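You operate a simulated robot arm through the tools that you are given. There is no shell and no other tool. Be economical: measure what you need, move in short steps, check, and stop when the job is done.

You are at the controls of a simulated two-armed robot. One attempt, no reset.

TASK
Stand the yellow-capped and green-capped tubes in the blue rack and dial THU.
Fine: yellow in hole 1, green in hole 3; press the count key once; turn the day dial to THU.
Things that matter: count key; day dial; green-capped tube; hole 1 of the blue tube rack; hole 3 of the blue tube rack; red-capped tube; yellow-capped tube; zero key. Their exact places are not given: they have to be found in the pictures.

The check looks at the end state, three seconds after you hand in, the way a careful person would. Anything else that was tipped, shoved, dropped, spilled or broken makes it a failure.

THE ROBOT
Two 7-joint arms with fingered hands on one trunk, on a base that drives. Base frame: it is fixed to the floor where the robot stands at the start and does not move with it; the origin is under the middle of the robot, x ahead of it, y to its left, z up. Units: m, degrees, N and s.
The left shoulder is at the start at [0.04, 0.146, 1.204], the right one opposite. With the tool pointing down near the work surface each hand reaches from about 0.3 to 0.72 m from the robot's upright axis, wherever it stands, measured 20 degrees to its own side. Places, roughly: count key [0.7, -0.7, 0.9]; day dial [0.5, -0.8, 0.9]; hole 1 of the blue tube rack [0.5, -0.1, 0.9]; hole 3 of the blue tube rack [0.5, -0.2, 0.9]; zero key [0.7, -0.8, 0.9]. Payload 4 kg a hand.
The tool frame of a hand sits at the grasp point between the pads (the TCP): z along the fingers, y along the line on which they close. The tips reach 0.026 m beyond it. Largest opening 0.148 m; the body of the gripper starts 0.073 m behind the TCP. The gripper is a hand of 3 fingers: y runs from the thumb to the fingers, the wrist lies at [0, 0, -0.224] in the tool frame, and closing takes about 1.5 s.
Orientation is that of the tool frame in the base frame, as a unit quaternion [w, x, y, z]. With the fingers straight down and closing along the base's y, the tool's x points along the base's -x, its y along +y and its z along -z.

THE INTERFACE
- The arms move only by the tool send_rows. It takes "left_plan", "right_plan" or both (then of equal length, played together; a hand with none holds still); each is a list of rows, each a list of 6 numbers: the shift along the tool's x, y, z in units of 25 mm (1.0 is 25 mm), then the turn, a rotation vector about the tool's x, y, z in units of 5 degrees (1.0 is 5 degrees). In form: [[dx, dy, dz, ax, ay, az], ...]. A call has 1 to 20 rows; each row shifts and turns the commanded pose from where the row before left it, along the tool's axes as they then stand. "left_claw" and "right_claw" are, for a hand that has rows, the opening, from 0 (shut) to 1 (fully open), set as the call begins (left out, the last holds). A call with a number of a shift or a turn outside -1 to 1 is refused whole. Each row takes 0.2 s and may step no farther than 0.05 m and 8.6 degrees from the row before; otherwise, or with a gripper value out of range, the whole call is refused. A pose out of reach is approached as far as the arm can. The call stops where the force on the tool passes 40 N (or 10 N more than at its start, if that is more) or the arm is blocked; 0.2 s more then pass. The fingers move at their own pace (about 0.108 m/s each) and stop on an object; they squeeze with about 22 N. The grip force told is the motor's: it shows also when the fingers shut on nothing. Time passes only in rows, and 0.2 s behind the last, so rows that do not move let the fingers close. The reply holds the time, the measured pose of the TCP, the force on the tool along the base axes, the opening and the grip force, in the units named above and with some noise, with the torque about the TCP (base axes, N m) and any sound that the robot's microphone picked up, and new pictures: "show" is both (left out), scene, wrist or none (wrist: the cameras of the hands that moved).
- Cameras (640 x 400 px; columns grow to the right, rows downward): "scene" is now at [0.1026, -0.0257, 1.4281]; the picture's right is [-0.30, -0.95, 0.00], its down [-0.59, 0.18, -0.79] and it looks along [0.75, -0.23, -0.61] (base axes); focal length 260 px, centre (320, 200). "left" rides on the left gripper at [-0.068, -0.039, -0.09] in its tool frame; the picture's right is [0.50, -0.87, 0.00], its down [0.66, 0.38, -0.65] and it looks along [0.57, 0.33, 0.76] (tool axes); focal length 222 px, centre (320, 200). "right" rides on the right gripper at [0.068, -0.039, -0.09] in its tool frame; the picture's right is [0.50, 0.87, 0.00], its down [-0.66, 0.38, -0.65] and it looks along [-0.57, 0.33, 0.76] (tool axes); focal length 222 px, centre (320, 200).
- slide_trunk(by): slides the trunk up (or, below 0, down) by that many m; the arms and the scene camera ride with it, the base frame stays. It gives what a move gives, with no picture.
- steer(legs): drives the robot by 1 to 6 legs, each [ahead, left, turn to the left] in m, m and degrees, along the robot's own axes; the way and the turn of a leg run together, so that a leg with both is an arc; at most 1.5 m and 180 degrees a leg. The arms and the cameras ride along, it lands a little off, and it stops where it bumps. It gives what a move gives, and a new picture of the scene camera.
- move_fingers(finger1, finger2, thumb_bend, hand): sets how far each is bent, from 0 (flat) to 1 (curled in); at 0.3 the hand is open as for a grip, at 0.7 the pads meet at the TCP. One left out holds its place. A second passes; each finger stops where it meets its share of the squeeze, and holds until it gets a number again. A gripper value or a shape takes the hand back. It gives what a move gives, with no picture; readings hold the bend of each and the force on the fingers (four entries, about 0 where the hand has none), thumb and palm.
- grasp_type(shape, hand): the hand has 3 fingers and takes this shape, open, in about a second: jaw (thumb against the fingers, like two jaws); tri (thumb and two fingers); tip (a fingertip pinch); poke (one finger out to press); point (the index stretched); flat (the hand flat); cup (the hand cupped); fist (a fist). The gripper value then closes the fingers along that shape, each until it touches; the sizes above hold for jaw. It gives what a move gives, with no picture.
- aim_head(pan, tilt): turns the head with the scene camera to pan (to the left, within 86 degrees either way) and tilt (down, from -29 to 69), counted from straight ahead of the robot. It gives what a move gives, and a new picture of the scene camera.
- measure_at(camera, pixels): for up to 12 pixels [column, row] of the newest picture of that camera ("zoom" is the newest enlarged one), the place [x, y, z] in the base frame of the surface seen there, good to about 0.003 m. The clock stands still meanwhile.
- enlarge(camera, box): a new picture of the part [left, top, right, bottom] of that camera's present view, enlarged. The clock stands still meanwhile.
- sign_off(): hands the job in; it is judged then, once.

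Keep the steps short. Do not move on a guess: measure, check each grasp and each placing, and mend mistakes. In all there are 80 turns and 260 pictures (those below and enlarged ones count). Leave the grippers open and the arms clear of the work at the hand-in unless told otherwise, and finish with a single line.

The tools are called by a JSON object that holds its "fn" and its "kwargs". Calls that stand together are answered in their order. send_rows: Moves the arms, as the interface text tells. Its arguments: {"type":"object","properties":{"left_plan":{"type":"array"},"left_claw":{"type":"number"},"right_plan":{"type":"array"},"right_claw":{"type":"number"},"show":{"type":"string","enum":["both","scene","wrist","none"]}},"required":[]} The other tools are called the same way: slide_trunk (by) slides the trunk up or down; grasp_type (shape, hand) gives the hand a shape; move_fingers (finger1, finger2, thumb_bend, hand) moves the fingers one by one; steer (legs) drives the base; aim_head (pan, tilt) turns the head that bears the scene camera; measure_at (camera, pixels) gives the place of the surface under pixels of a picture; enlarge (camera, box) takes an enlarged picture of a part of a camera's view; sign_off () hands the job in.

At the start:

```text
clock: 0.0
left_tcp_pos: [0.3745, -0.0765, 1.2393]
left_ee_rot: [-0.001, -0.001, 1.0, -0.001]
left_wrist_force: [-0.4, 0.2, -0.2]
left_ft_torque: [-0.01, 0.01, 0.01]
left_grip_width: 0.1479
left_grip_force: 0.1
left_shape: jaw
left_bend: [0.3, 0.3, 0.3]
left_finger forces: [0.1, 0.0, 0.0, 0.0, 0.0, 0.0]
right_tcp_pos: [0.3406, -0.3803, 1.2542]
right_ee_rot: [0.001, 0.001, 1.0, 0.0]
right_wrist_force: [0.0, 0.1, -0.6]
right_ft_torque: [-0.01, 0.0, 0.0]
right_grip_width: 0.1482
right_grip_force: 0.0
right_shape: jaw
right_bend: [0.3, 0.3, 0.3]
right_finger forces: [0.1, 0.1, 0.1, 0.0, 0.0, 0.1]
trunk travel left (down, up): [-0.375, 0.131]
robot x, y, heading: [0.0029, -0.0026, 0.1]
head pan, tilt: [-17.3, 37.9]
```

scene: 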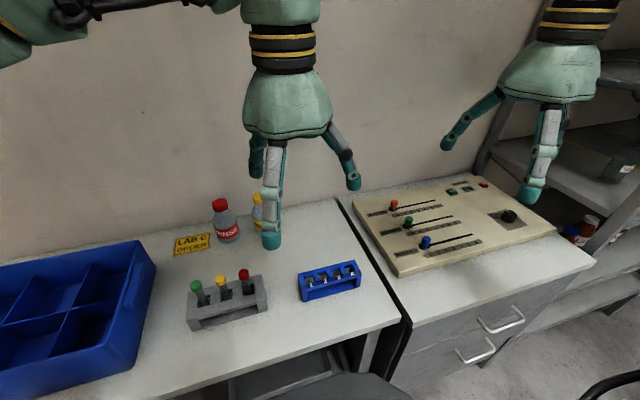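
right: 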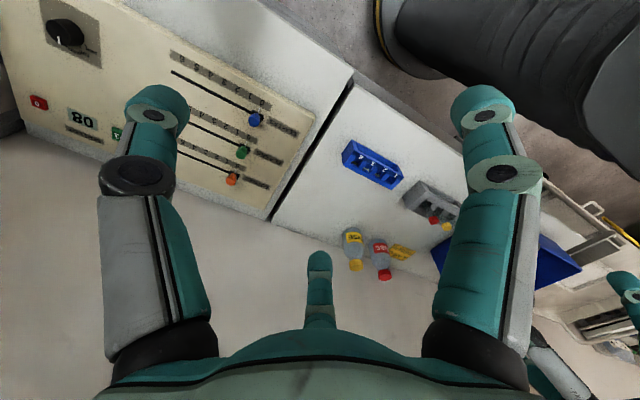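
left: 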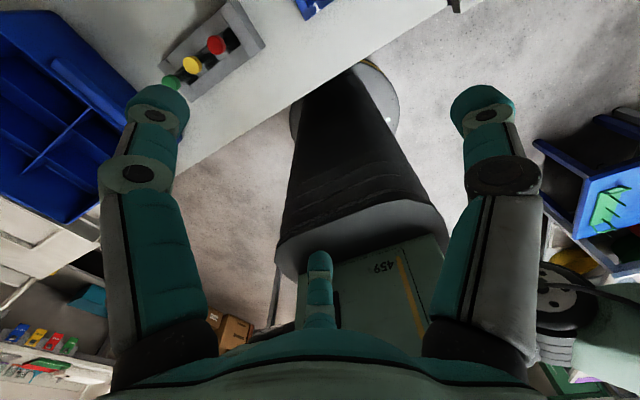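

I see a grey rack with green, yellow and red tubes (around 195-245, 285), the blue rack (330, 280) and the panel. I'll enlarge these parts.

{"fn": "enlarge", "kwargs": {"camera": "scene", "box": [170, 240, 380, 370]}}

{"fn": "enlarge", "kwargs": {"camera": "scene", "box": [420, 160, 580, 260]}}

```text
3.05 times, centred on (275, 305) of scene
```

zoom: 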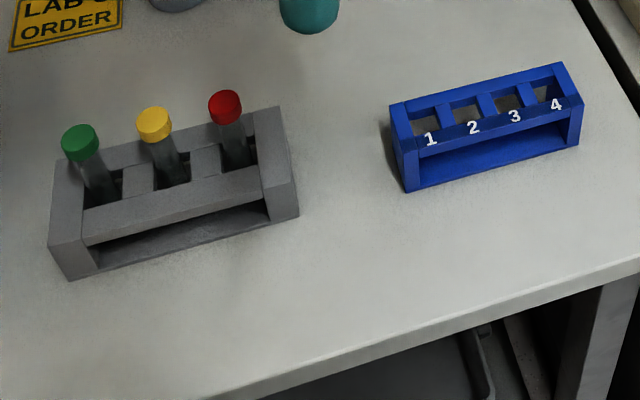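

```text
4.00 times, centred on (500, 210) of scene
```

zoom: 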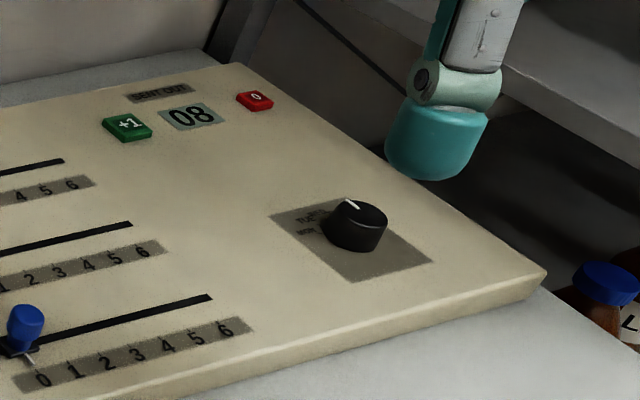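

Measure the panel in the zoom, and the tubes and racks in the scene picture.

{"fn": "measure_at", "kwargs": {"camera": "zoom", "pixels": [[127, 127], [255, 101], [358, 212], [352, 203], [320, 205], [388, 210], [352, 248], [276, 214], [352, 280], [430, 261], [200, 200], [195, 118]]}}

{"fn": "measure_at", "kwargs": {"camera": "scene", "pixels": [[196, 285], [221, 279], [244, 273], [200, 298], [195, 320], [265, 303], [260, 276], [187, 310], [300, 277], [355, 263], [361, 286], [304, 300]]}}

{"fn": "enlarge", "kwargs": {"camera": "scene", "box": [290, 250, 370, 300]}}

```text
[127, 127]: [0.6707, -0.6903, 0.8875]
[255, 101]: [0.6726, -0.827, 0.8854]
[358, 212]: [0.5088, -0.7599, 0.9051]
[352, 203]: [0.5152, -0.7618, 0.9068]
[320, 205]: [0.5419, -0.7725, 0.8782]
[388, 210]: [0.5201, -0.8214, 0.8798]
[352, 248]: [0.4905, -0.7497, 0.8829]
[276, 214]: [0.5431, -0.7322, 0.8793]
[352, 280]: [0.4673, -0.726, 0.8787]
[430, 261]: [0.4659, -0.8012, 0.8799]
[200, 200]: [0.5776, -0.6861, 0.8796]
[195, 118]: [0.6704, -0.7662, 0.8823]
```

```text
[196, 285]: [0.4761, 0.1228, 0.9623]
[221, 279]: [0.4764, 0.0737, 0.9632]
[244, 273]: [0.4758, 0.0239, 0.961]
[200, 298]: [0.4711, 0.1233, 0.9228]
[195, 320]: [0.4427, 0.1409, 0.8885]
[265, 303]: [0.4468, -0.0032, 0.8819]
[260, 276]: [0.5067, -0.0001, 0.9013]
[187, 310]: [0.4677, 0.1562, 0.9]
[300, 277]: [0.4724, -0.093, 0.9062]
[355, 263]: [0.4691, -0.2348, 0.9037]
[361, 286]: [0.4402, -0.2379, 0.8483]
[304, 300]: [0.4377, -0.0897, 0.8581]
```

```text
8.00 times, centred on (330, 275) of scene
```

zoom: 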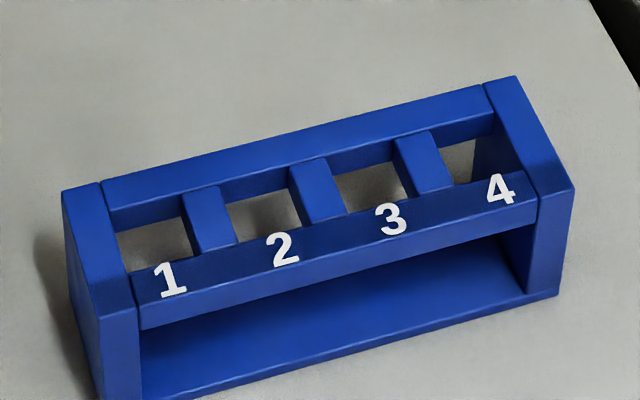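

{"fn": "measure_at", "kwargs": {"camera": "zoom", "pixels": [[110, 212], [188, 195], [240, 244], [132, 272], [324, 160], [396, 140], [412, 198], [345, 215], [100, 192], [510, 80], [565, 188], [110, 305]]}}

{"fn": "enlarge", "kwargs": {"camera": "scene", "box": [176, 260, 280, 325]}}

```text
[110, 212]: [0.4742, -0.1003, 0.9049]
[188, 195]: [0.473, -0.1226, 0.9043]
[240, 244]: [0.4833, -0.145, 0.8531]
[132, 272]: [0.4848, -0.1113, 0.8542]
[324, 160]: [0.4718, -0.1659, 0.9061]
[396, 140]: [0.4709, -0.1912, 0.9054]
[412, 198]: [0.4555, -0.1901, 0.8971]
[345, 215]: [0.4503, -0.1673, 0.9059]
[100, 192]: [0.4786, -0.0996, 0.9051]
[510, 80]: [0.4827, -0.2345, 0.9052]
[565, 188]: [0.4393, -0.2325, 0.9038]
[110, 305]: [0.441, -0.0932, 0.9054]
```

```text
6.15 times, centred on (228, 292) of scene
```

zoom: 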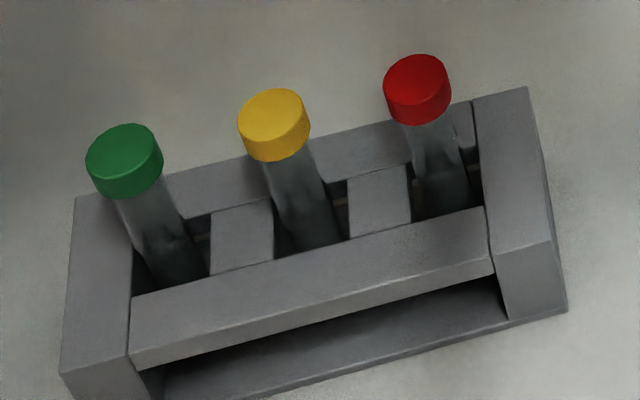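

The rack geometry is clear: hole 1 is at about (0.4615, -0.112) and hole 3 at about (0.4615, -0.179). Next I need the finger layout, so I'll measure fingertips in the left wrist picture.

{"fn": "measure_at", "kwargs": {"camera": "left", "pixels": [[160, 95], [480, 95], [318, 262], [135, 175], [505, 175], [180, 120], [455, 110], [487, 115]]}}

{"fn": "measure_at", "kwargs": {"camera": "zoom", "pixels": [[124, 145], [270, 110], [415, 75], [125, 195], [272, 155], [420, 122], [160, 235], [302, 200], [440, 160], [240, 240], [380, 200], [200, 185]]}}

{"fn": "grasp_type", "kwargs": {"shape": "tip", "hand": "left"}}

{"fn": "enlarge", "kwargs": {"camera": "left", "box": [0, 0, 640, 400]}}

```text
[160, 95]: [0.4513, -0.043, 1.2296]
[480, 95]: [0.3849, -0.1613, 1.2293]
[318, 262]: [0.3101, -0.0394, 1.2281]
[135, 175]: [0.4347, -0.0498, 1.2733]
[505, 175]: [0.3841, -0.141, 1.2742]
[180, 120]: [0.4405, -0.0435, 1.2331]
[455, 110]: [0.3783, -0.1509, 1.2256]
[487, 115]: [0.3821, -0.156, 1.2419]
```

```text
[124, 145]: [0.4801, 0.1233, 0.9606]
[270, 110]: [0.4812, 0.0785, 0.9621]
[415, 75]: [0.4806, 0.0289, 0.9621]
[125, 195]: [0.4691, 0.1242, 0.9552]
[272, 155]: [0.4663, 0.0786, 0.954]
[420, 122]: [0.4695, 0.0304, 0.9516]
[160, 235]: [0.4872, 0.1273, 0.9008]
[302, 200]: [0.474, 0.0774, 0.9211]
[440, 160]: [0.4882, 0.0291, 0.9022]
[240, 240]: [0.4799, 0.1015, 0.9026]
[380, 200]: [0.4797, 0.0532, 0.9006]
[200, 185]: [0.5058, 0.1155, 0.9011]
```

```text
clock: 0.9
left_tcp_pos: [0.3757, -0.075, 1.2386]
left_ee_rot: [0.0, -0.001, 1.0, -0.001]
left_wrist_force: [-0.7, -0.1, -0.5]
left_ft_torque: [0.05, -0.02, 0.04]
left_grip_width: 0.1477
left_grip_force: 0.0
left_shape: tip
left_bend: [0.3, 0.3, 0.3]
left_finger forces: [0.0, 0.0, 0.0, 0.0, 0.1, 0.0]
right_tcp_pos: [0.3402, -0.3795, 1.2538]
right_ee_rot: [0.001, 0.001, 1.0, 0.0]
right_wrist_force: [0.5, 0.5, 0.5]
right_ft_torque: [0.02, -0.01, -0.02]
right_grip_width: 0.1476
right_grip_force: 0.0
right_shape: jaw
right_bend: [0.3, 0.3, 0.3]
right_finger forces: [0.0, 0.0, 0.0, 0.1, 0.0, 0.0]
trunk travel left (down, up): [-0.375, 0.131]
robot x, y, heading: [0.0036, 0.0042, -0.2]
head pan, tilt: [-17.3, 37.9]
```

```text
1.00 times, centred on (320, 200) of left
```

zoom: 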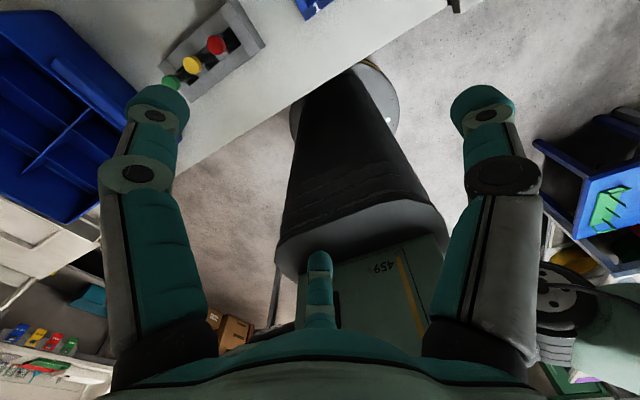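

The hand is a three-finger radial gripper: thumb at -y and fingers at about +30° and 150°. I'll take green first, since its only neighbour is at -y, with the hand yawed 60° so the neighbour falls between two fingers. I'll turn the left hand in place at its safe height.

{"fn": "send_rows", "kwargs": {"left_plan": [[0, 0, 0, 0, 0, -1], [0, 0, 0, 0, 0, -1], [0, 0, 0, 0, 0, -1], [0, 0, 0, 0, 0, -1], [0, 0, 0, 0, 0, -1], [0, 0, 0, 0, 0, -1], [0, 0, 0, 0, 0, -1], [0, 0, 0, 0, 0, -1], [0, 0, 0, 0, 0, -1], [0, 0, 0, 0, 0, -1], [0, 0, 0, 0, 0, -1], [0, 0, 0, 0, 0, -1], [0, 0, 0, 0, 0, 0]], "show": "both"}}

{"fn": "measure_at", "kwargs": {"camera": "scene", "pixels": [[155, 272], [120, 242], [130, 340], [226, 206], [258, 200]]}}

```text
clock: 3.7
left_tcp_pos: [0.3749, -0.0753, 1.2395]
left_ee_rot: [-0.001, -0.502, 0.865, -0.001]
left_wrist_force: [0.3, 0.3, 0.0]
left_ft_torque: [0.02, 0.03, -0.01]
left_grip_width: 0.1476
left_grip_force: 0.1
left_shape: tip
left_bend: [0.3, 0.3, 0.3]
left_finger forces: [0.0, 0.0, 0.1, 0.0, 0.1, 0.0]
right_tcp_pos: [0.3392, -0.3799, 1.2539]
right_ee_rot: [0.001, 0.001, 1.0, 0.0]
right_wrist_force: [0.3, -0.7, -0.3]
right_ft_torque: [-0.01, 0.02, 0.0]
right_grip_width: 0.1478
right_grip_force: 0.0
right_shape: jaw
right_bend: [0.3, 0.3, 0.3]
right_finger forces: [0.0, 0.0, 0.0, 0.0, 0.1, 0.0]
trunk travel left (down, up): [-0.375, 0.131]
robot x, y, heading: [0.0019, -0.0006, -0.2]
head pan, tilt: [-17.3, 37.9]
```

scene: 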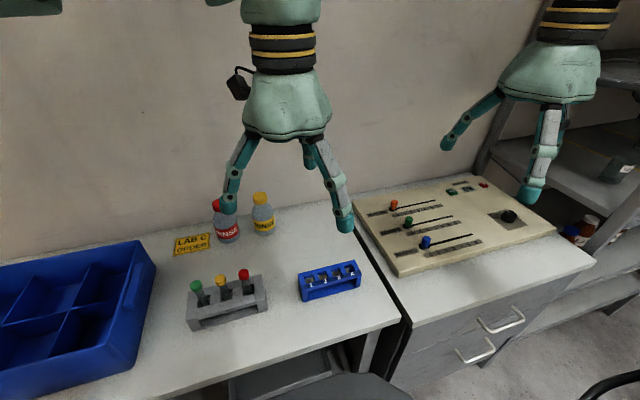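
left: 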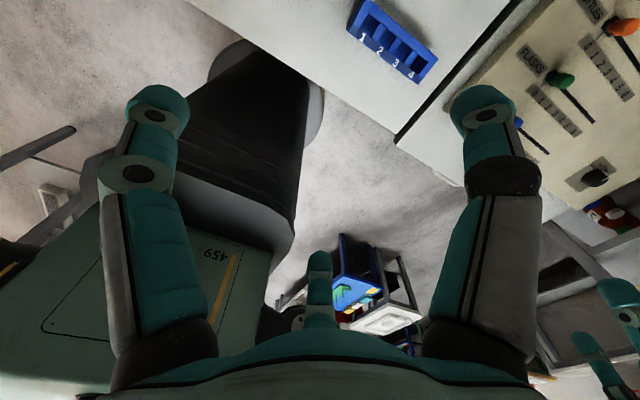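

```text
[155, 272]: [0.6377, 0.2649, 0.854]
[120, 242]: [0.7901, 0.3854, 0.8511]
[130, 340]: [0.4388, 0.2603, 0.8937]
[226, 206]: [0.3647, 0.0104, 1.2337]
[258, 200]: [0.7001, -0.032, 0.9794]
```

Next I move above the green cap (0.478, 0.124) at z≈1.11, back in the jaw shape, closing in the air on the way to see how the fingers meet.

{"fn": "grasp_type", "kwargs": {"shape": "jaw", "hand": "left"}}

{"fn": "send_rows", "kwargs": {"left_plan": [[-0.896, 0.041, 0.52, 0, 0, 0], [-0.896, 0.041, 0.52, 0, 0, 0], [-0.896, 0.041, 0.52, 0, 0, 0], [-0.896, 0.041, 0.52, 0, 0, 0], [-0.896, 0.041, 0.52, 0, 0, 0], [-0.896, 0.041, 0.52, 0, 0, 0], [-0.896, 0.041, 0.52, 0, 0, 0], [-0.896, 0.041, 0.52, 0, 0, 0], [-0.896, 0.041, 0.52, 0, 0, 0], [-0.896, 0.041, 0.52, 0, 0, 0], [0, 0, 0, 0, 0, 0]], "left_claw": 0.0}}

```text
clock: 4.6
left_tcp_pos: [0.3742, -0.0757, 1.2393]
left_ee_rot: [-0.001, -0.501, 0.866, -0.001]
left_wrist_force: [1.0, 0.4, 0.0]
left_ft_torque: [0.0, -0.04, 0.06]
left_grip_width: 0.1481
left_grip_force: 0.0
left_shape: jaw
left_bend: [0.3, 0.3, 0.3]
left_finger forces: [0.0, 0.1, 0.0, 0.0, 0.1, 0.0]
right_tcp_pos: [0.3404, -0.3804, 1.2539]
right_ee_rot: [0.0, 0.001, 1.0, 0.0]
right_wrist_force: [0.3, 0.0, -0.1]
right_ft_torque: [0.02, 0.02, 0.01]
right_grip_width: 0.148
right_grip_force: 0.0
right_shape: jaw
right_bend: [0.3, 0.3, 0.3]
right_finger forces: [0.0, 0.0, 0.0, 0.0, 0.0, 0.0]
trunk travel left (down, up): [-0.375, 0.131]
robot x, y, heading: [0.0011, -0.0019, -0.0]
head pan, tilt: [-17.3, 37.9]
```

```text
clock: 7.0
left_tcp_pos: [0.4769, 0.1243, 1.1091]
left_ee_rot: [-0.001, -0.501, 0.866, -0.001]
left_wrist_force: [0.7, -0.3, 0.2]
left_ft_torque: [-0.02, -0.03, 0.01]
left_grip_width: 0.0
left_grip_force: 21.6
left_shape: jaw
left_bend: [0.7, 0.7, 0.7]
left_finger forces: [0.1, 0.1, 0.1, 0.1, 0.0, 0.0]
right_tcp_pos: [0.3393, -0.3797, 1.2542]
right_ee_rot: [0.0, 0.001, 1.0, 0.0]
right_wrist_force: [0.0, -0.2, -0.6]
right_ft_torque: [0.01, 0.02, 0.02]
right_grip_width: 0.1479
right_grip_force: 0.0
right_shape: jaw
right_bend: [0.3, 0.3, 0.3]
right_finger forces: [0.0, 0.1, 0.0, 0.1, 0.0, 0.1]
trunk travel left (down, up): [-0.375, 0.131]
robot x, y, heading: [-0.0002, -0.0009, -0.0]
head pan, tilt: [-17.3, 37.9]
```

scene: 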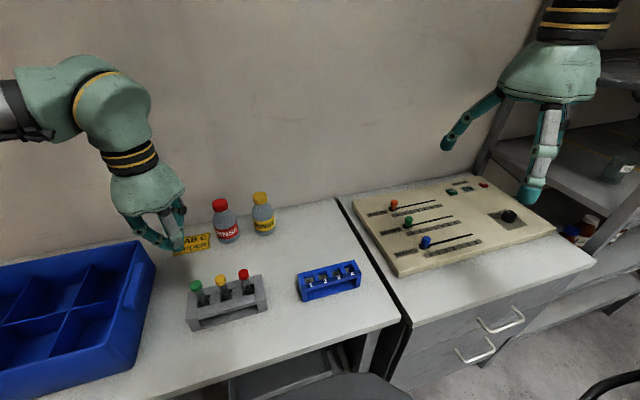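
left: 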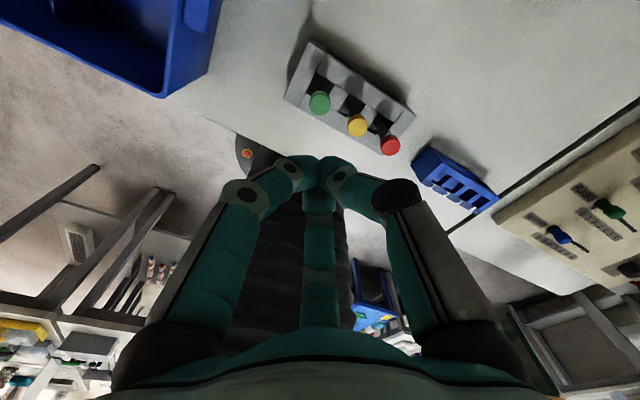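

All three pads meet at one point. The wrist camera looks from above, so I'll use it to refine cap and hole positions.

{"fn": "enlarge", "kwargs": {"camera": "left", "box": [270, 30, 510, 180]}}

```text
2.67 times, centred on (390, 105) of left
```

zoom: 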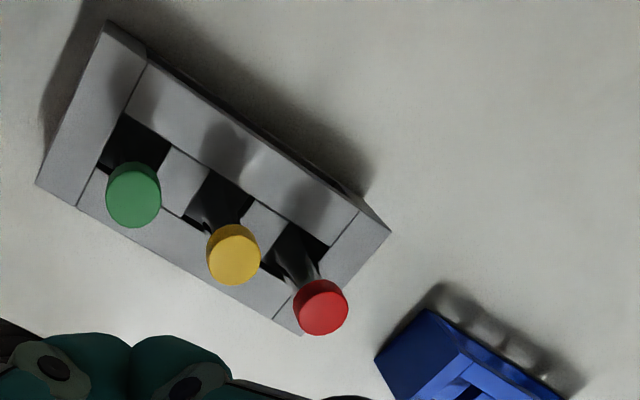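

{"fn": "measure_at", "kwargs": {"camera": "zoom", "pixels": [[134, 196], [112, 205], [152, 180], [135, 222], [133, 168], [233, 257], [234, 230], [234, 278], [322, 310], [127, 115], [170, 150], [145, 60]]}}

```text
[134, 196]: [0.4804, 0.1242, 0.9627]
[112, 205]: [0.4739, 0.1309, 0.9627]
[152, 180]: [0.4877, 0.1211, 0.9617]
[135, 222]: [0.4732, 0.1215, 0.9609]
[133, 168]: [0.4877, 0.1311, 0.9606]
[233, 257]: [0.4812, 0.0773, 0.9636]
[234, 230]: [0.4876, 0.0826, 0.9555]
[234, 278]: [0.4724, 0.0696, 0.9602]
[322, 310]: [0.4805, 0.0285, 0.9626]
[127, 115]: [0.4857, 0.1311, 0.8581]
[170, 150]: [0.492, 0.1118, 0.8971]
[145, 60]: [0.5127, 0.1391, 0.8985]
```

The green cap centre is (0.480, 0.125), top z 0.962. I'll open to 0.6 and descend to z≈0.99 for a check.

{"fn": "send_rows", "kwargs": {"left_plan": [[-0.085, -0.09, 0, 0, 0, 0], [0, 0, 0, 0, 0, 0], [0, 0, 0, 0, 0, 0], [0, 0, 0.8, 0, 0, 0], [0, 0, 0.8, 0, 0, 0], [0, 0, 0.8, 0, 0, 0], [0, 0, 0.8, 0, 0, 0], [0, 0, 0.8, 0, 0, 0], [0, 0, 0.8, 0, 0, 0], [0, 0, 0, 0, 0, 0]], "left_claw": 0.6}}

```text
clock: 9.2
left_tcp_pos: [0.4805, 0.1231, 0.9891]
left_ee_rot: [-0.001, -0.501, 0.865, -0.001]
left_wrist_force: [0.6, 0.2, 0.3]
left_ft_torque: [-0.01, 0.02, 0.01]
left_grip_width: 0.0889
left_grip_force: 0.1
left_shape: jaw
left_bend: [0.32, 0.32, 0.7]
left_finger forces: [0.0, 0.0, 0.1, 0.1, 0.1, 0.0]
right_tcp_pos: [0.3391, -0.3806, 1.2553]
right_ee_rot: [0.001, 0.001, 1.0, -0.001]
right_wrist_force: [-0.5, -0.1, 0.3]
right_ft_torque: [0.01, 0.03, -0.02]
right_grip_width: 0.1479
right_grip_force: 0.0
right_shape: jaw
right_bend: [0.3, 0.3, 0.3]
right_finger forces: [0.1, 0.1, 0.0, 0.2, 0.0, 0.0]
trunk travel left (down, up): [-0.375, 0.131]
robot x, y, heading: [0.0014, -0.0017, -0.1]
head pan, tilt: [-17.3, 37.9]
```

scene: 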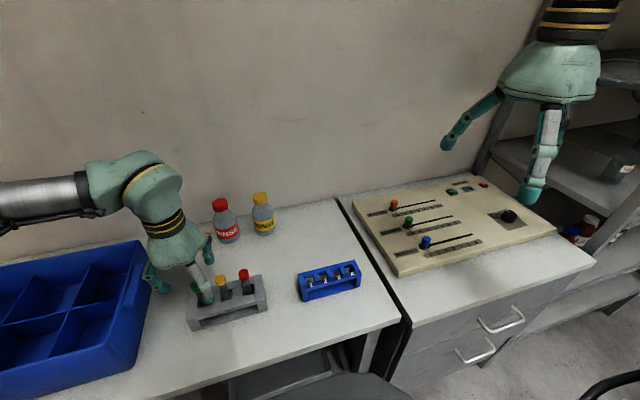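
left: 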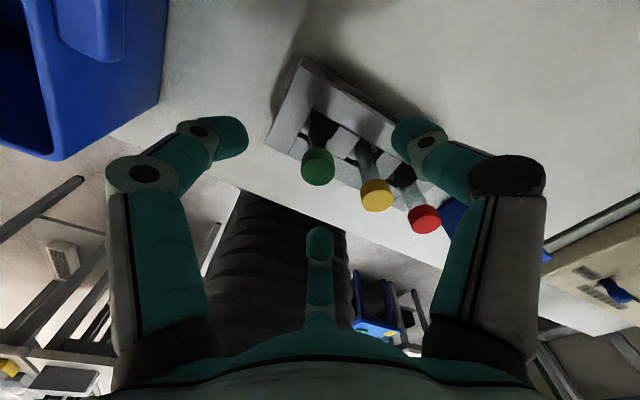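

The bend reading of the third finger (0.7) looks odd, so I'll measure the fingertips before going lower.

{"fn": "measure_at", "kwargs": {"camera": "left", "pixels": [[235, 135], [410, 130], [318, 240], [320, 165]]}}

{"fn": "enlarge", "kwargs": {"camera": "scene", "box": [130, 210, 290, 330]}}

```text
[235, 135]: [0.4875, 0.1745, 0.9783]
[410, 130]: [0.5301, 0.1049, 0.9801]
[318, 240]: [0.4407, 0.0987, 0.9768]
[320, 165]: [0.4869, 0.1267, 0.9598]
```

```text
3.33 times, centred on (210, 270) of scene
```

zoom: 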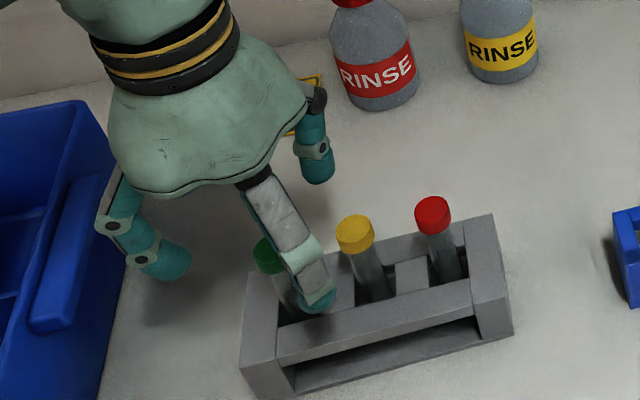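

The fingers are evenly spread at about 0.05 radius around the cap. I'll go down to z≈0.942, then close.

{"fn": "send_rows", "kwargs": {"left_plan": [[0, 0, 0.47, 0, 0, 0], [-0.05, 0.03, 0.47, 0, 0, 0], [0, 0, 0.47, 0, 0, 0], [0, 0, 0.47, 0, 0, 0], [0, 0, 0, 0, 0, 0]], "show": "wrist"}}

{"fn": "send_rows", "kwargs": {"left_plan": [[0, 0, 0, 0, 0, 0], [0, 0, 0, 0, 0, 0], [0, 0, 0, 0, 0, 0], [0, 0, 0, 0, 0, 0], [0, 0, 0, 0, 0, 0], [0, 0, 0, 0, 0, 0], [0, 0, 0, 0, 0, 0], [0, 0, 0, 0, 0, 0]], "left_claw": 0.0}}

```text
clock: 10.4
left_tcp_pos: [0.4811, 0.1246, 0.9412]
left_ee_rot: [0.0, -0.5, 0.866, -0.001]
left_wrist_force: [0.2, 0.5, -0.1]
left_ft_torque: [0.0, 0.03, 0.01]
left_grip_width: 0.0887
left_grip_force: 0.1
left_shape: jaw
left_bend: [0.32, 0.32, 0.7]
left_finger forces: [0.1, 0.1, 0.0, 0.1, 0.1, 0.0]
right_tcp_pos: [0.3406, -0.3787, 1.2533]
right_ee_rot: [0.002, 0.001, 1.0, 0.0]
right_wrist_force: [-0.2, 0.8, -0.4]
right_ft_torque: [-0.04, 0.02, 0.0]
right_grip_width: 0.1477
right_grip_force: 0.2
right_shape: jaw
right_bend: [0.3, 0.3, 0.3]
right_finger forces: [0.0, 0.1, 0.1, 0.1, 0.0, 0.0]
trunk travel left (down, up): [-0.375, 0.131]
robot x, y, heading: [-0.0006, 0.0014, 0.2]
head pan, tilt: [-17.3, 37.9]
```

left: 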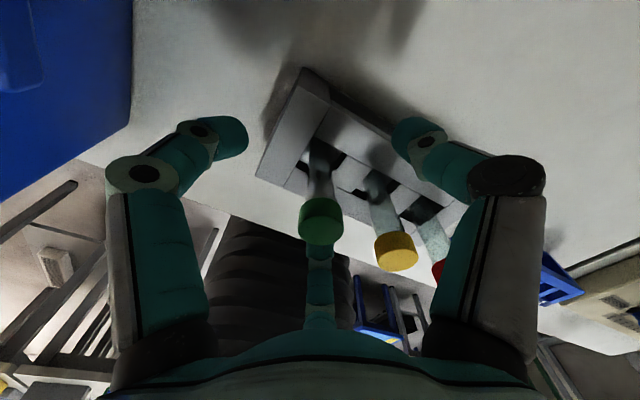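

```text
clock: 12.2
left_tcp_pos: [0.4809, 0.1256, 0.9415]
left_ee_rot: [-0.001, -0.5, 0.866, 0.0]
left_wrist_force: [-0.2, 0.7, 0.3]
left_ft_torque: [0.01, -0.02, 0.0]
left_grip_width: 0.0131
left_grip_force: 21.7
left_shape: jaw
left_bend: [0.73, 0.73, 0.7]
left_finger forces: [19.1, 19.8, 0.0, 0.0, 19.2, 0.0]
right_tcp_pos: [0.3403, -0.38, 1.254]
right_ee_rot: [0.001, 0.001, 1.0, 0.0]
right_wrist_force: [-0.7, 0.4, -0.1]
right_ft_torque: [0.01, -0.02, 0.03]
right_grip_width: 0.1476
right_grip_force: 0.0
right_shape: jaw
right_bend: [0.3, 0.3, 0.3]
right_finger forces: [0.0, 0.0, 0.0, 0.0, 0.0, 0.0]
trunk travel left (down, up): [-0.375, 0.131]
robot x, y, heading: [0.0021, -0.0004, -0.0]
head pan, tilt: [-17.3, 37.9]
```

scene: 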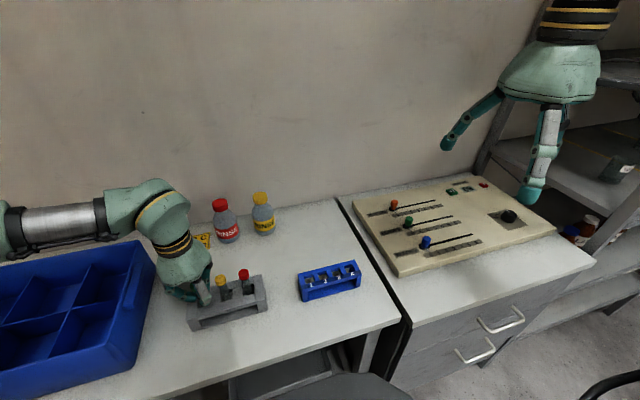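
left: 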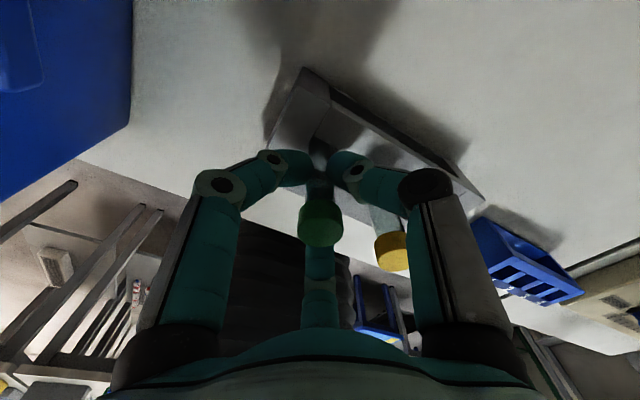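

All three fingers hold the tube (0.013 wide, about 19 N each). I'll lift straight up 0.14 m.

{"fn": "send_rows", "kwargs": {"left_plan": [[0, 0, -0.4, 0, 0, 0], [0, 0, -0.7, 0, 0, 0], [0, 0, -0.75, 0, 0, 0], [0, 0, -0.75, 0, 0, 0], [0, 0, -0.75, 0, 0, 0], [0, 0, -0.75, 0, 0, 0], [0, 0, -0.75, 0, 0, 0], [0, 0, -0.75, 0, 0, 0], [0, 0, 0, 0, 0, 0]]}}

{"fn": "enlarge", "kwargs": {"camera": "scene", "box": [130, 190, 290, 310]}}

```text
clock: 14.2
left_tcp_pos: [0.4795, 0.1257, 1.0822]
left_ee_rot: [-0.002, -0.5, 0.866, 0.0]
left_wrist_force: [-0.1, 0.6, 0.4]
left_ft_torque: [-0.01, -0.01, -0.04]
left_grip_width: 0.0132
left_grip_force: 21.9
left_shape: jaw
left_bend: [0.73, 0.73, 0.7]
left_finger forces: [19.2, 20.0, 0.0, 0.0, 19.1, 0.0]
right_tcp_pos: [0.3404, -0.3808, 1.2538]
right_ee_rot: [0.001, 0.001, 1.0, 0.0]
right_wrist_force: [0.2, -0.5, 0.9]
right_ft_torque: [0.02, 0.0, -0.01]
right_grip_width: 0.1479
right_grip_force: 0.0
right_shape: jaw
right_bend: [0.3, 0.3, 0.3]
right_finger forces: [0.0, 0.0, 0.1, 0.0, 0.1, 0.0]
trunk travel left (down, up): [-0.375, 0.131]
robot x, y, heading: [-0.0006, 0.0034, 0.1]
head pan, tilt: [-17.3, 37.9]
```

scene: 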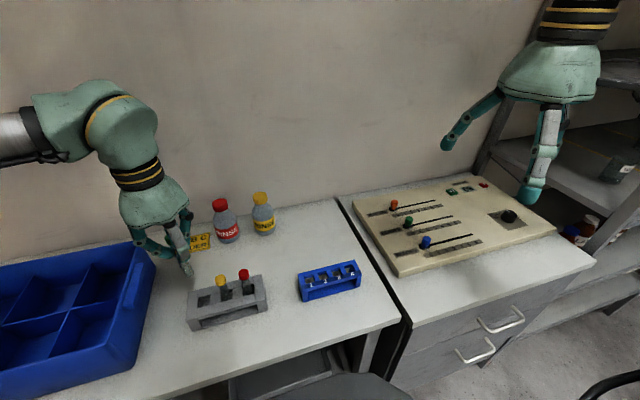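
left: 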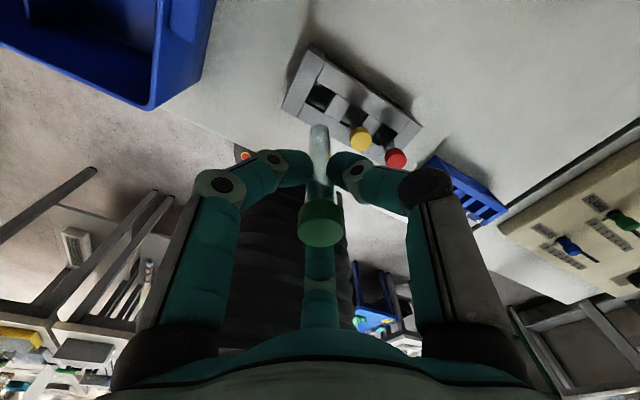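

```text
3.33 times, centred on (210, 250) of scene
```

zoom: 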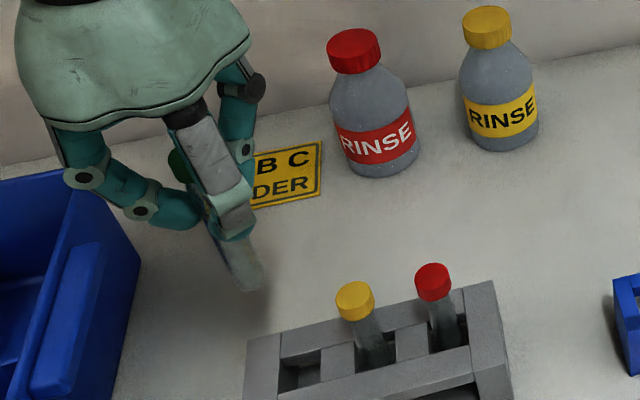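

Lifted; the tube hangs down. I'll measure its lower end and cap for tilt.

{"fn": "measure_at", "kwargs": {"camera": "zoom", "pixels": [[254, 281], [243, 262], [178, 165]]}}

{"fn": "measure_at", "kwargs": {"camera": "left", "pixels": [[319, 130], [319, 148], [320, 165], [313, 145], [326, 145], [320, 232]]}}

```text
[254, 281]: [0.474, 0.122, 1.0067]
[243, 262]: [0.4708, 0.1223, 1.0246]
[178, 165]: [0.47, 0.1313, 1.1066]
```

```text
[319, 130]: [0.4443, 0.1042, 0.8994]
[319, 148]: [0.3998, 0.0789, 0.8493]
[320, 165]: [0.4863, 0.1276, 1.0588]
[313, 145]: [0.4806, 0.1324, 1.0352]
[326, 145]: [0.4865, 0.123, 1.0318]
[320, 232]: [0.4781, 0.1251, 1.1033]
```

The tube is upright, with its lower end about 0.08 below the TCP. I'll carry it at this height to above hole 3 (0.4615, -0.179) and shift the right hand 0.1 m further right at the same time.

{"fn": "send_rows", "kwargs": {"left_plan": [[0.78, -0.391, 0, 0, 0, 0], [0.78, -0.391, 0, 0, 0, 0], [0.78, -0.391, 0, 0, 0, 0], [0.78, -0.391, 0, 0, 0, 0], [0.78, -0.391, 0, 0, 0, 0], [0.78, -0.391, 0, 0, 0, 0], [0.78, -0.391, 0, 0, 0, 0], [0.78, -0.391, 0, 0, 0, 0], [0.78, -0.391, 0, 0, 0, 0], [0.78, -0.391, 0, 0, 0, 0], [0.78, -0.391, 0, 0, 0, 0], [0.78, -0.391, 0, 0, 0, 0], [0.78, -0.391, 0, 0, 0, 0], [0.78, -0.391, 0, 0, 0, 0], [0, 0, 0, 0, 0, 0]], "right_plan": [[0, -0.5, 0, 0, 0, 0], [0, -0.5, 0, 0, 0, 0], [0, -0.5, 0, 0, 0, 0], [0, -0.5, 0, 0, 0, 0], [0, -0.5, 0, 0, 0, 0], [0, -0.5, 0, 0, 0, 0], [0, -0.5, 0, 0, 0, 0], [0, -0.5, 0, 0, 0, 0], [0, 0, 0, 0, 0, 0], [0, 0, 0, 0, 0, 0], [0, 0, 0, 0, 0, 0], [0, 0, 0, 0, 0, 0], [0, 0, 0, 0, 0, 0], [0, 0, 0, 0, 0, 0], [0, 0, 0, 0, 0, 0]]}}

{"fn": "enlarge", "kwargs": {"camera": "scene", "box": [260, 180, 400, 310]}}

```text
clock: 17.4
left_tcp_pos: [0.4636, -0.1789, 1.0818]
left_ee_rot: [-0.001, -0.501, 0.866, 0.0]
left_wrist_force: [-0.3, -0.6, 0.7]
left_ft_torque: [-0.03, 0.02, 0.01]
left_grip_width: 0.0131
left_grip_force: 21.6
left_shape: jaw
left_bend: [0.73, 0.73, 0.7]
left_finger forces: [19.1, 20.0, 0.1, 0.0, 19.0, 0.0]
right_tcp_pos: [0.3401, -0.4798, 1.2538]
right_ee_rot: [0.001, 0.001, 1.0, 0.0]
right_wrist_force: [0.6, 0.7, -0.3]
right_ft_torque: [0.01, 0.0, 0.03]
right_grip_width: 0.1479
right_grip_force: 0.0
right_shape: jaw
right_bend: [0.3, 0.3, 0.3]
right_finger forces: [0.1, 0.0, 0.0, 0.0, 0.0, 0.0]
trunk travel left (down, up): [-0.375, 0.131]
robot x, y, heading: [0.0008, -0.0003, 0.0]
head pan, tilt: [-17.3, 37.9]
```

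scene: 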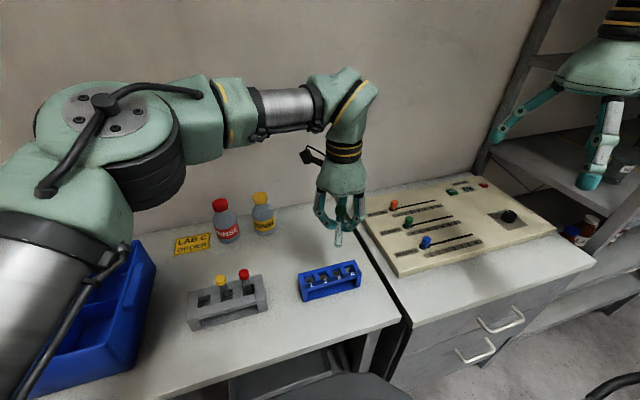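
right: 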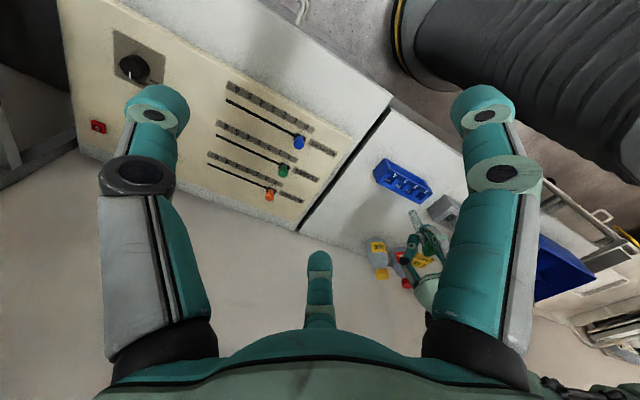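
left: 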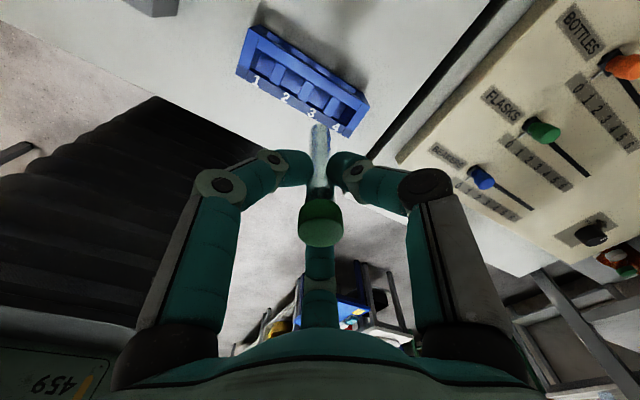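

```text
3.08 times, centred on (330, 245) of scene
```

zoom: 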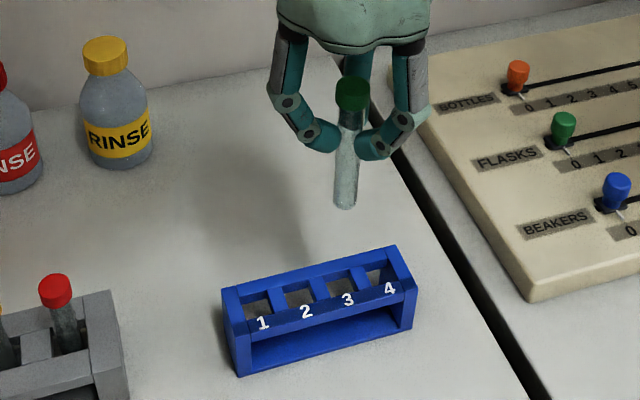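

Great view. I'll refine hole 3 from the wrist camera and measure the tube's lower end.

{"fn": "enlarge", "kwargs": {"camera": "left", "box": [220, 15, 380, 155]}}

{"fn": "enlarge", "kwargs": {"camera": "scene", "box": [290, 210, 370, 310]}}

```text
2.86 times, centred on (300, 85) of left
```

zoom: 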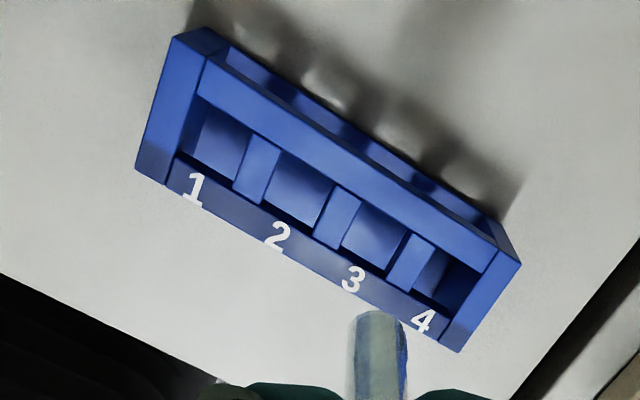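

```text
4.00 times, centred on (330, 260) of scene
```

zoom: 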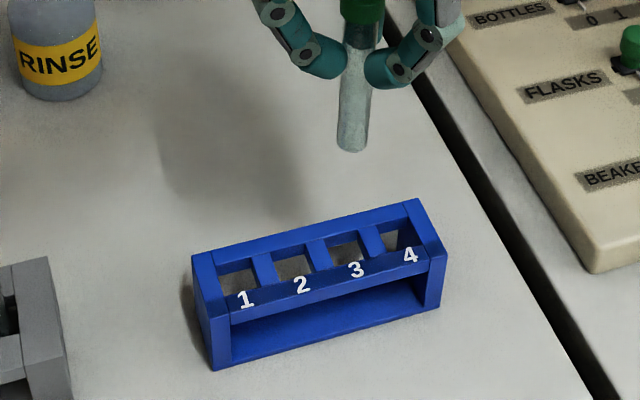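

{"fn": "measure_at", "kwargs": {"camera": "left", "pixels": [[306.3, 91.3], [332.2, 106.7], [323.8, 88.5], [315, 110], [279, 73], [262, 64], [319, 127]]}}

{"fn": "measure_at", "kwargs": {"camera": "zoom", "pixels": [[321, 253], [371, 241], [343, 228], [350, 262], [352, 148], [338, 145], [366, 145], [352, 125], [352, 100], [264, 268], [214, 282], [345, 234]]}}

```text
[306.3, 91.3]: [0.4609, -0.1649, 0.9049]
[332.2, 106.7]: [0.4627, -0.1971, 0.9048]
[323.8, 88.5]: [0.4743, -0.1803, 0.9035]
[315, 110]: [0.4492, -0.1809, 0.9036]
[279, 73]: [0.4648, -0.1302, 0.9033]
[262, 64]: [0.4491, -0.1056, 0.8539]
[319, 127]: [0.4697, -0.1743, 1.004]
```

```text
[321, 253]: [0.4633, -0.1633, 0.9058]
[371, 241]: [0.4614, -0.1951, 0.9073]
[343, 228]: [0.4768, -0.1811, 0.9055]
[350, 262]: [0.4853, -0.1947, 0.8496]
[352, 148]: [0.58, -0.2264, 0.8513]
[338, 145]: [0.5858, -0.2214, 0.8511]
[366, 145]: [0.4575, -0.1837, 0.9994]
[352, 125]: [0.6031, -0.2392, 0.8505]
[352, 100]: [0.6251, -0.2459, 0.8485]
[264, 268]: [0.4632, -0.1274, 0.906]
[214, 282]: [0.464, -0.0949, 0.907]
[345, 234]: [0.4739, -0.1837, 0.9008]
```

Hole 3's centre is about (0.4615, -0.180) and the tube's lower end is at about (0.4636, -0.179). I'll correct by 2 mm and descend to just above the rack.

{"fn": "send_rows", "kwargs": {"left_plan": [[0.075, 0.05, 0.4, 0, 0, 0], [0, 0, 0.6, 0, 0, 0], [0, 0, 0.6, 0, 0, 0], [0, 0, 0.6, 0, 0, 0], [0, 0, 0.6, 0, 0, 0], [0, 0, 0.5, 0, 0, 0], [0, 0, 0, 0, 0, 0]]}}

{"fn": "enlarge", "kwargs": {"camera": "scene", "box": [290, 220, 380, 310]}}

{"fn": "enlarge", "kwargs": {"camera": "left", "box": [240, 40, 400, 180]}}

```text
clock: 19.0
left_tcp_pos: [0.4625, -0.1817, 0.9995]
left_ee_rot: [-0.001, -0.501, 0.866, 0.0]
left_wrist_force: [-0.6, -0.1, -1.2]
left_ft_torque: [0.02, -0.04, -0.01]
left_grip_width: 0.0132
left_grip_force: 22.0
left_shape: jaw
left_bend: [0.73, 0.73, 0.7]
left_finger forces: [19.1, 20.1, 0.1, 0.0, 19.0, 0.0]
right_tcp_pos: [0.3397, -0.4809, 1.2542]
right_ee_rot: [0.002, 0.0, 1.0, 0.0]
right_wrist_force: [0.5, -0.1, 1.0]
right_ft_torque: [0.01, -0.01, 0.02]
right_grip_width: 0.1478
right_grip_force: 0.2
right_shape: jaw
right_bend: [0.3, 0.3, 0.3]
right_finger forces: [0.0, 0.1, 0.0, 0.0, 0.0, 0.0]
trunk travel left (down, up): [-0.375, 0.131]
robot x, y, heading: [-0.0031, 0.0032, 0.2]
head pan, tilt: [-17.3, 37.9]
```

scene: 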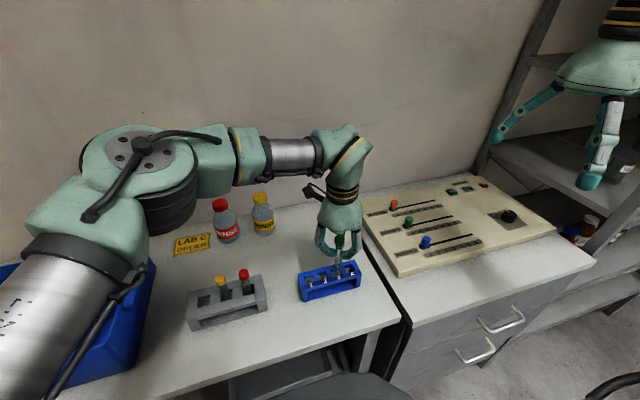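
left: 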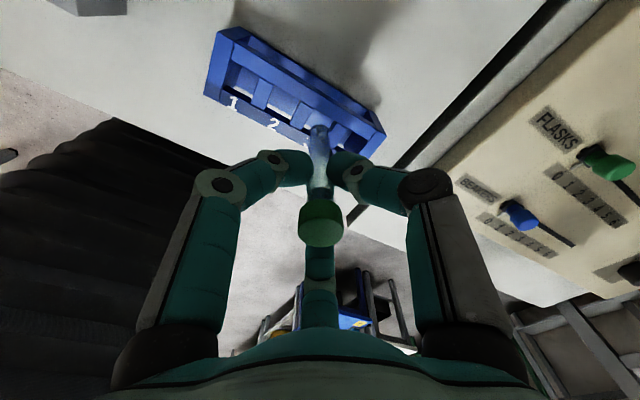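

```text
4.44 times, centred on (335, 265) of scene
```

zoom: 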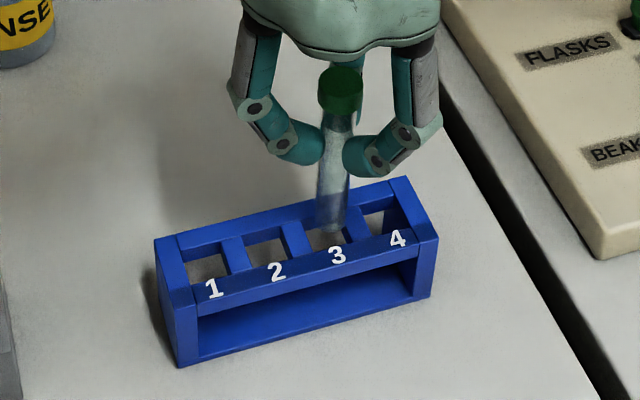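

```text
2.86 times, centred on (320, 110) of left
```

zoom: 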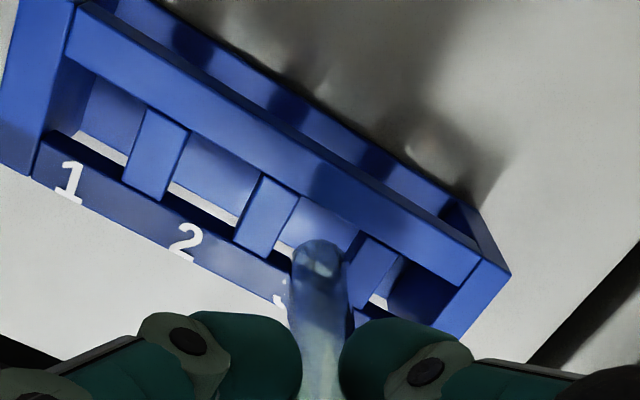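

Aligned over hole 3. I'll lower 25 mm to enter the hole, then look.

{"fn": "send_rows", "kwargs": {"left_plan": [[0, 0, 0.25, 0, 0, 0], [0, 0, 0.25, 0, 0, 0], [0, 0, 0.25, 0, 0, 0], [0, 0, 0.25, 0, 0, 0], [0, 0, 0, 0, 0, 0]]}}

{"fn": "enlarge", "kwargs": {"camera": "scene", "box": [290, 220, 380, 310]}}

```text
clock: 20.2
left_tcp_pos: [0.4606, -0.1814, 0.974]
left_ee_rot: [-0.001, -0.501, 0.866, -0.001]
left_wrist_force: [0.2, -0.2, -0.7]
left_ft_torque: [-0.02, 0.0, -0.01]
left_grip_width: 0.0128
left_grip_force: 22.1
left_shape: jaw
left_bend: [0.73, 0.73, 0.7]
left_finger forces: [19.0, 20.0, 0.1, 0.0, 19.0, 0.0]
right_tcp_pos: [0.3396, -0.4792, 1.2548]
right_ee_rot: [0.0, 0.001, 1.0, -0.001]
right_wrist_force: [-0.2, 0.0, 0.6]
right_ft_torque: [0.0, 0.01, -0.01]
right_grip_width: 0.1478
right_grip_force: 0.1
right_shape: jaw
right_bend: [0.3, 0.3, 0.3]
right_finger forces: [0.0, 0.1, 0.0, 0.0, 0.1, 0.0]
trunk travel left (down, up): [-0.375, 0.131]
robot x, y, heading: [0.0016, -0.0005, 0.3]
head pan, tilt: [-17.3, 37.9]
```

scene: 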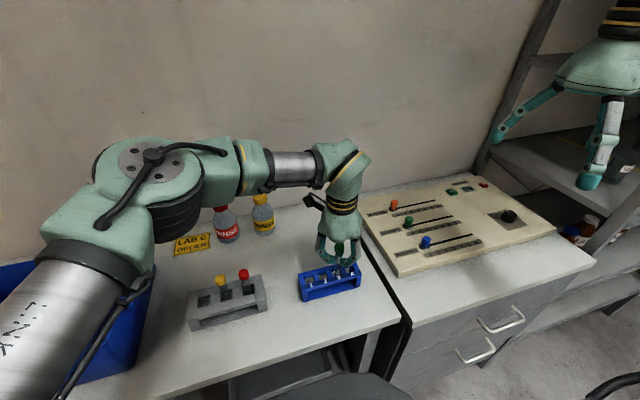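
left: 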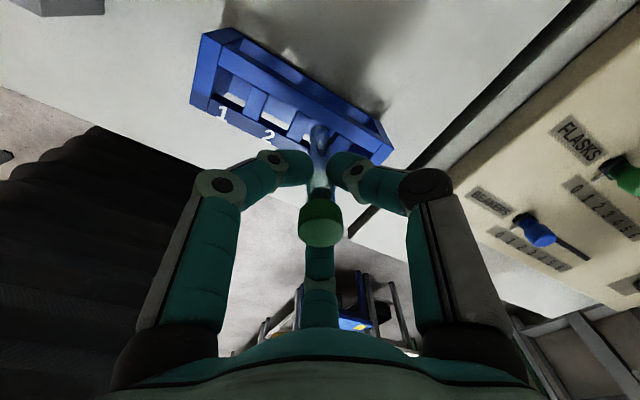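

```text
4.44 times, centred on (335, 265) of scene
```

zoom: 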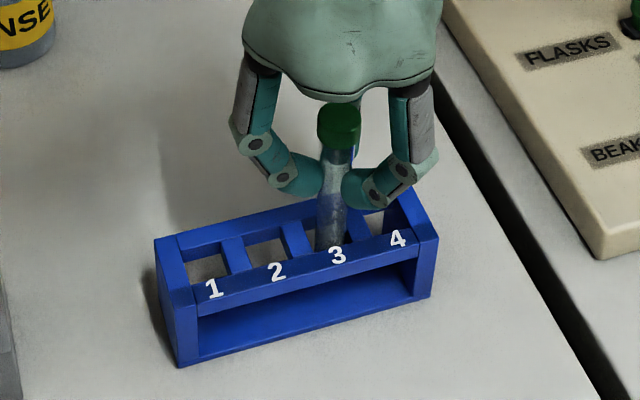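

It entered cleanly. Down a further 29 mm in small rows.

{"fn": "send_rows", "kwargs": {"left_plan": [[0, 0, 0.25, 0, 0, 0], [0, 0, 0.25, 0, 0, 0], [0, 0, 0.25, 0, 0, 0], [0, 0, 0.2, 0, 0, 0], [0, 0, 0.2, 0, 0, 0], [0, 0, 0, 0, 0, 0]], "show": "wrist"}}

{"fn": "enlarge", "kwargs": {"camera": "scene", "box": [290, 220, 380, 310]}}

```text
clock: 21.6
left_tcp_pos: [0.4602, -0.1821, 0.9452]
left_ee_rot: [0.0, -0.501, 0.865, -0.001]
left_wrist_force: [0.2, 0.2, -0.7]
left_ft_torque: [0.02, -0.02, -0.02]
left_grip_width: 0.0128
left_grip_force: 21.5
left_shape: jaw
left_bend: [0.73, 0.73, 0.7]
left_finger forces: [19.1, 20.0, 0.1, 0.0, 19.0, 0.1]
right_tcp_pos: [0.3399, -0.4806, 1.2544]
right_ee_rot: [0.001, 0.001, 1.0, 0.0]
right_wrist_force: [-0.2, -0.3, 0.6]
right_ft_torque: [-0.02, -0.02, 0.02]
right_grip_width: 0.1481
right_grip_force: 0.1
right_shape: jaw
right_bend: [0.3, 0.3, 0.3]
right_finger forces: [0.1, 0.1, 0.0, 0.1, 0.1, 0.0]
trunk travel left (down, up): [-0.375, 0.131]
robot x, y, heading: [0.001, 0.0012, 0.1]
head pan, tilt: [-17.3, 37.9]
```

left: 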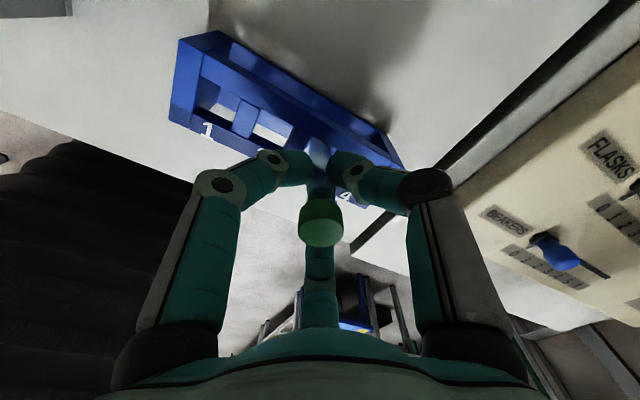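

```text
4.44 times, centred on (335, 265) of scene
```

zoom: 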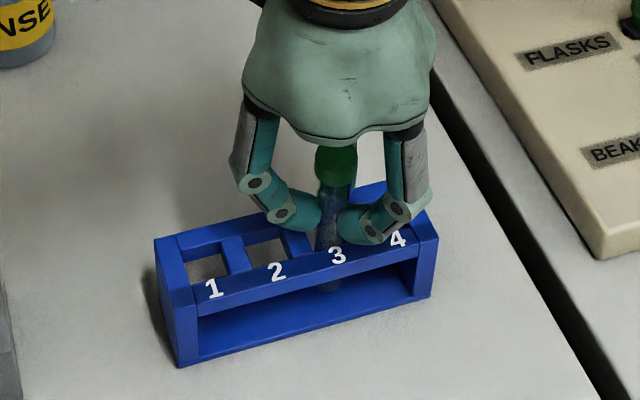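

No contact force yet. A few 1.5 mm rows until it seats.

{"fn": "send_rows", "kwargs": {"left_plan": [[0, 0, 0.06, 0, 0, 0], [0, 0, 0.06, 0, 0, 0], [0, 0, 0.06, 0, 0, 0], [0, 0, 0, 0, 0, 0]], "show": "none"}}

```text
clock: 22.6
left_tcp_pos: [0.461, -0.1809, 0.9408]
left_ee_rot: [0.0, -0.501, 0.865, 0.0]
left_wrist_force: [0.1, 0.0, 0.0]
left_ft_torque: [-0.01, 0.01, -0.01]
left_grip_width: 0.013
left_grip_force: 22.2
left_shape: jaw
left_bend: [0.73, 0.73, 0.7]
left_finger forces: [19.0, 20.0, 0.0, 0.0, 19.0, 0.0]
right_tcp_pos: [0.34, -0.4807, 1.2541]
right_ee_rot: [0.001, 0.001, 1.0, 0.0]
right_wrist_force: [0.5, -0.6, 0.3]
right_ft_torque: [0.02, 0.01, 0.0]
right_grip_width: 0.1477
right_grip_force: 0.0
right_shape: jaw
right_bend: [0.3, 0.3, 0.3]
right_finger forces: [0.1, 0.0, 0.0, 0.0, 0.0, 0.1]
trunk travel left (down, up): [-0.375, 0.131]
robot x, y, heading: [0.0044, 0.0006, 0.2]
head pan, tilt: [-17.3, 37.9]
```

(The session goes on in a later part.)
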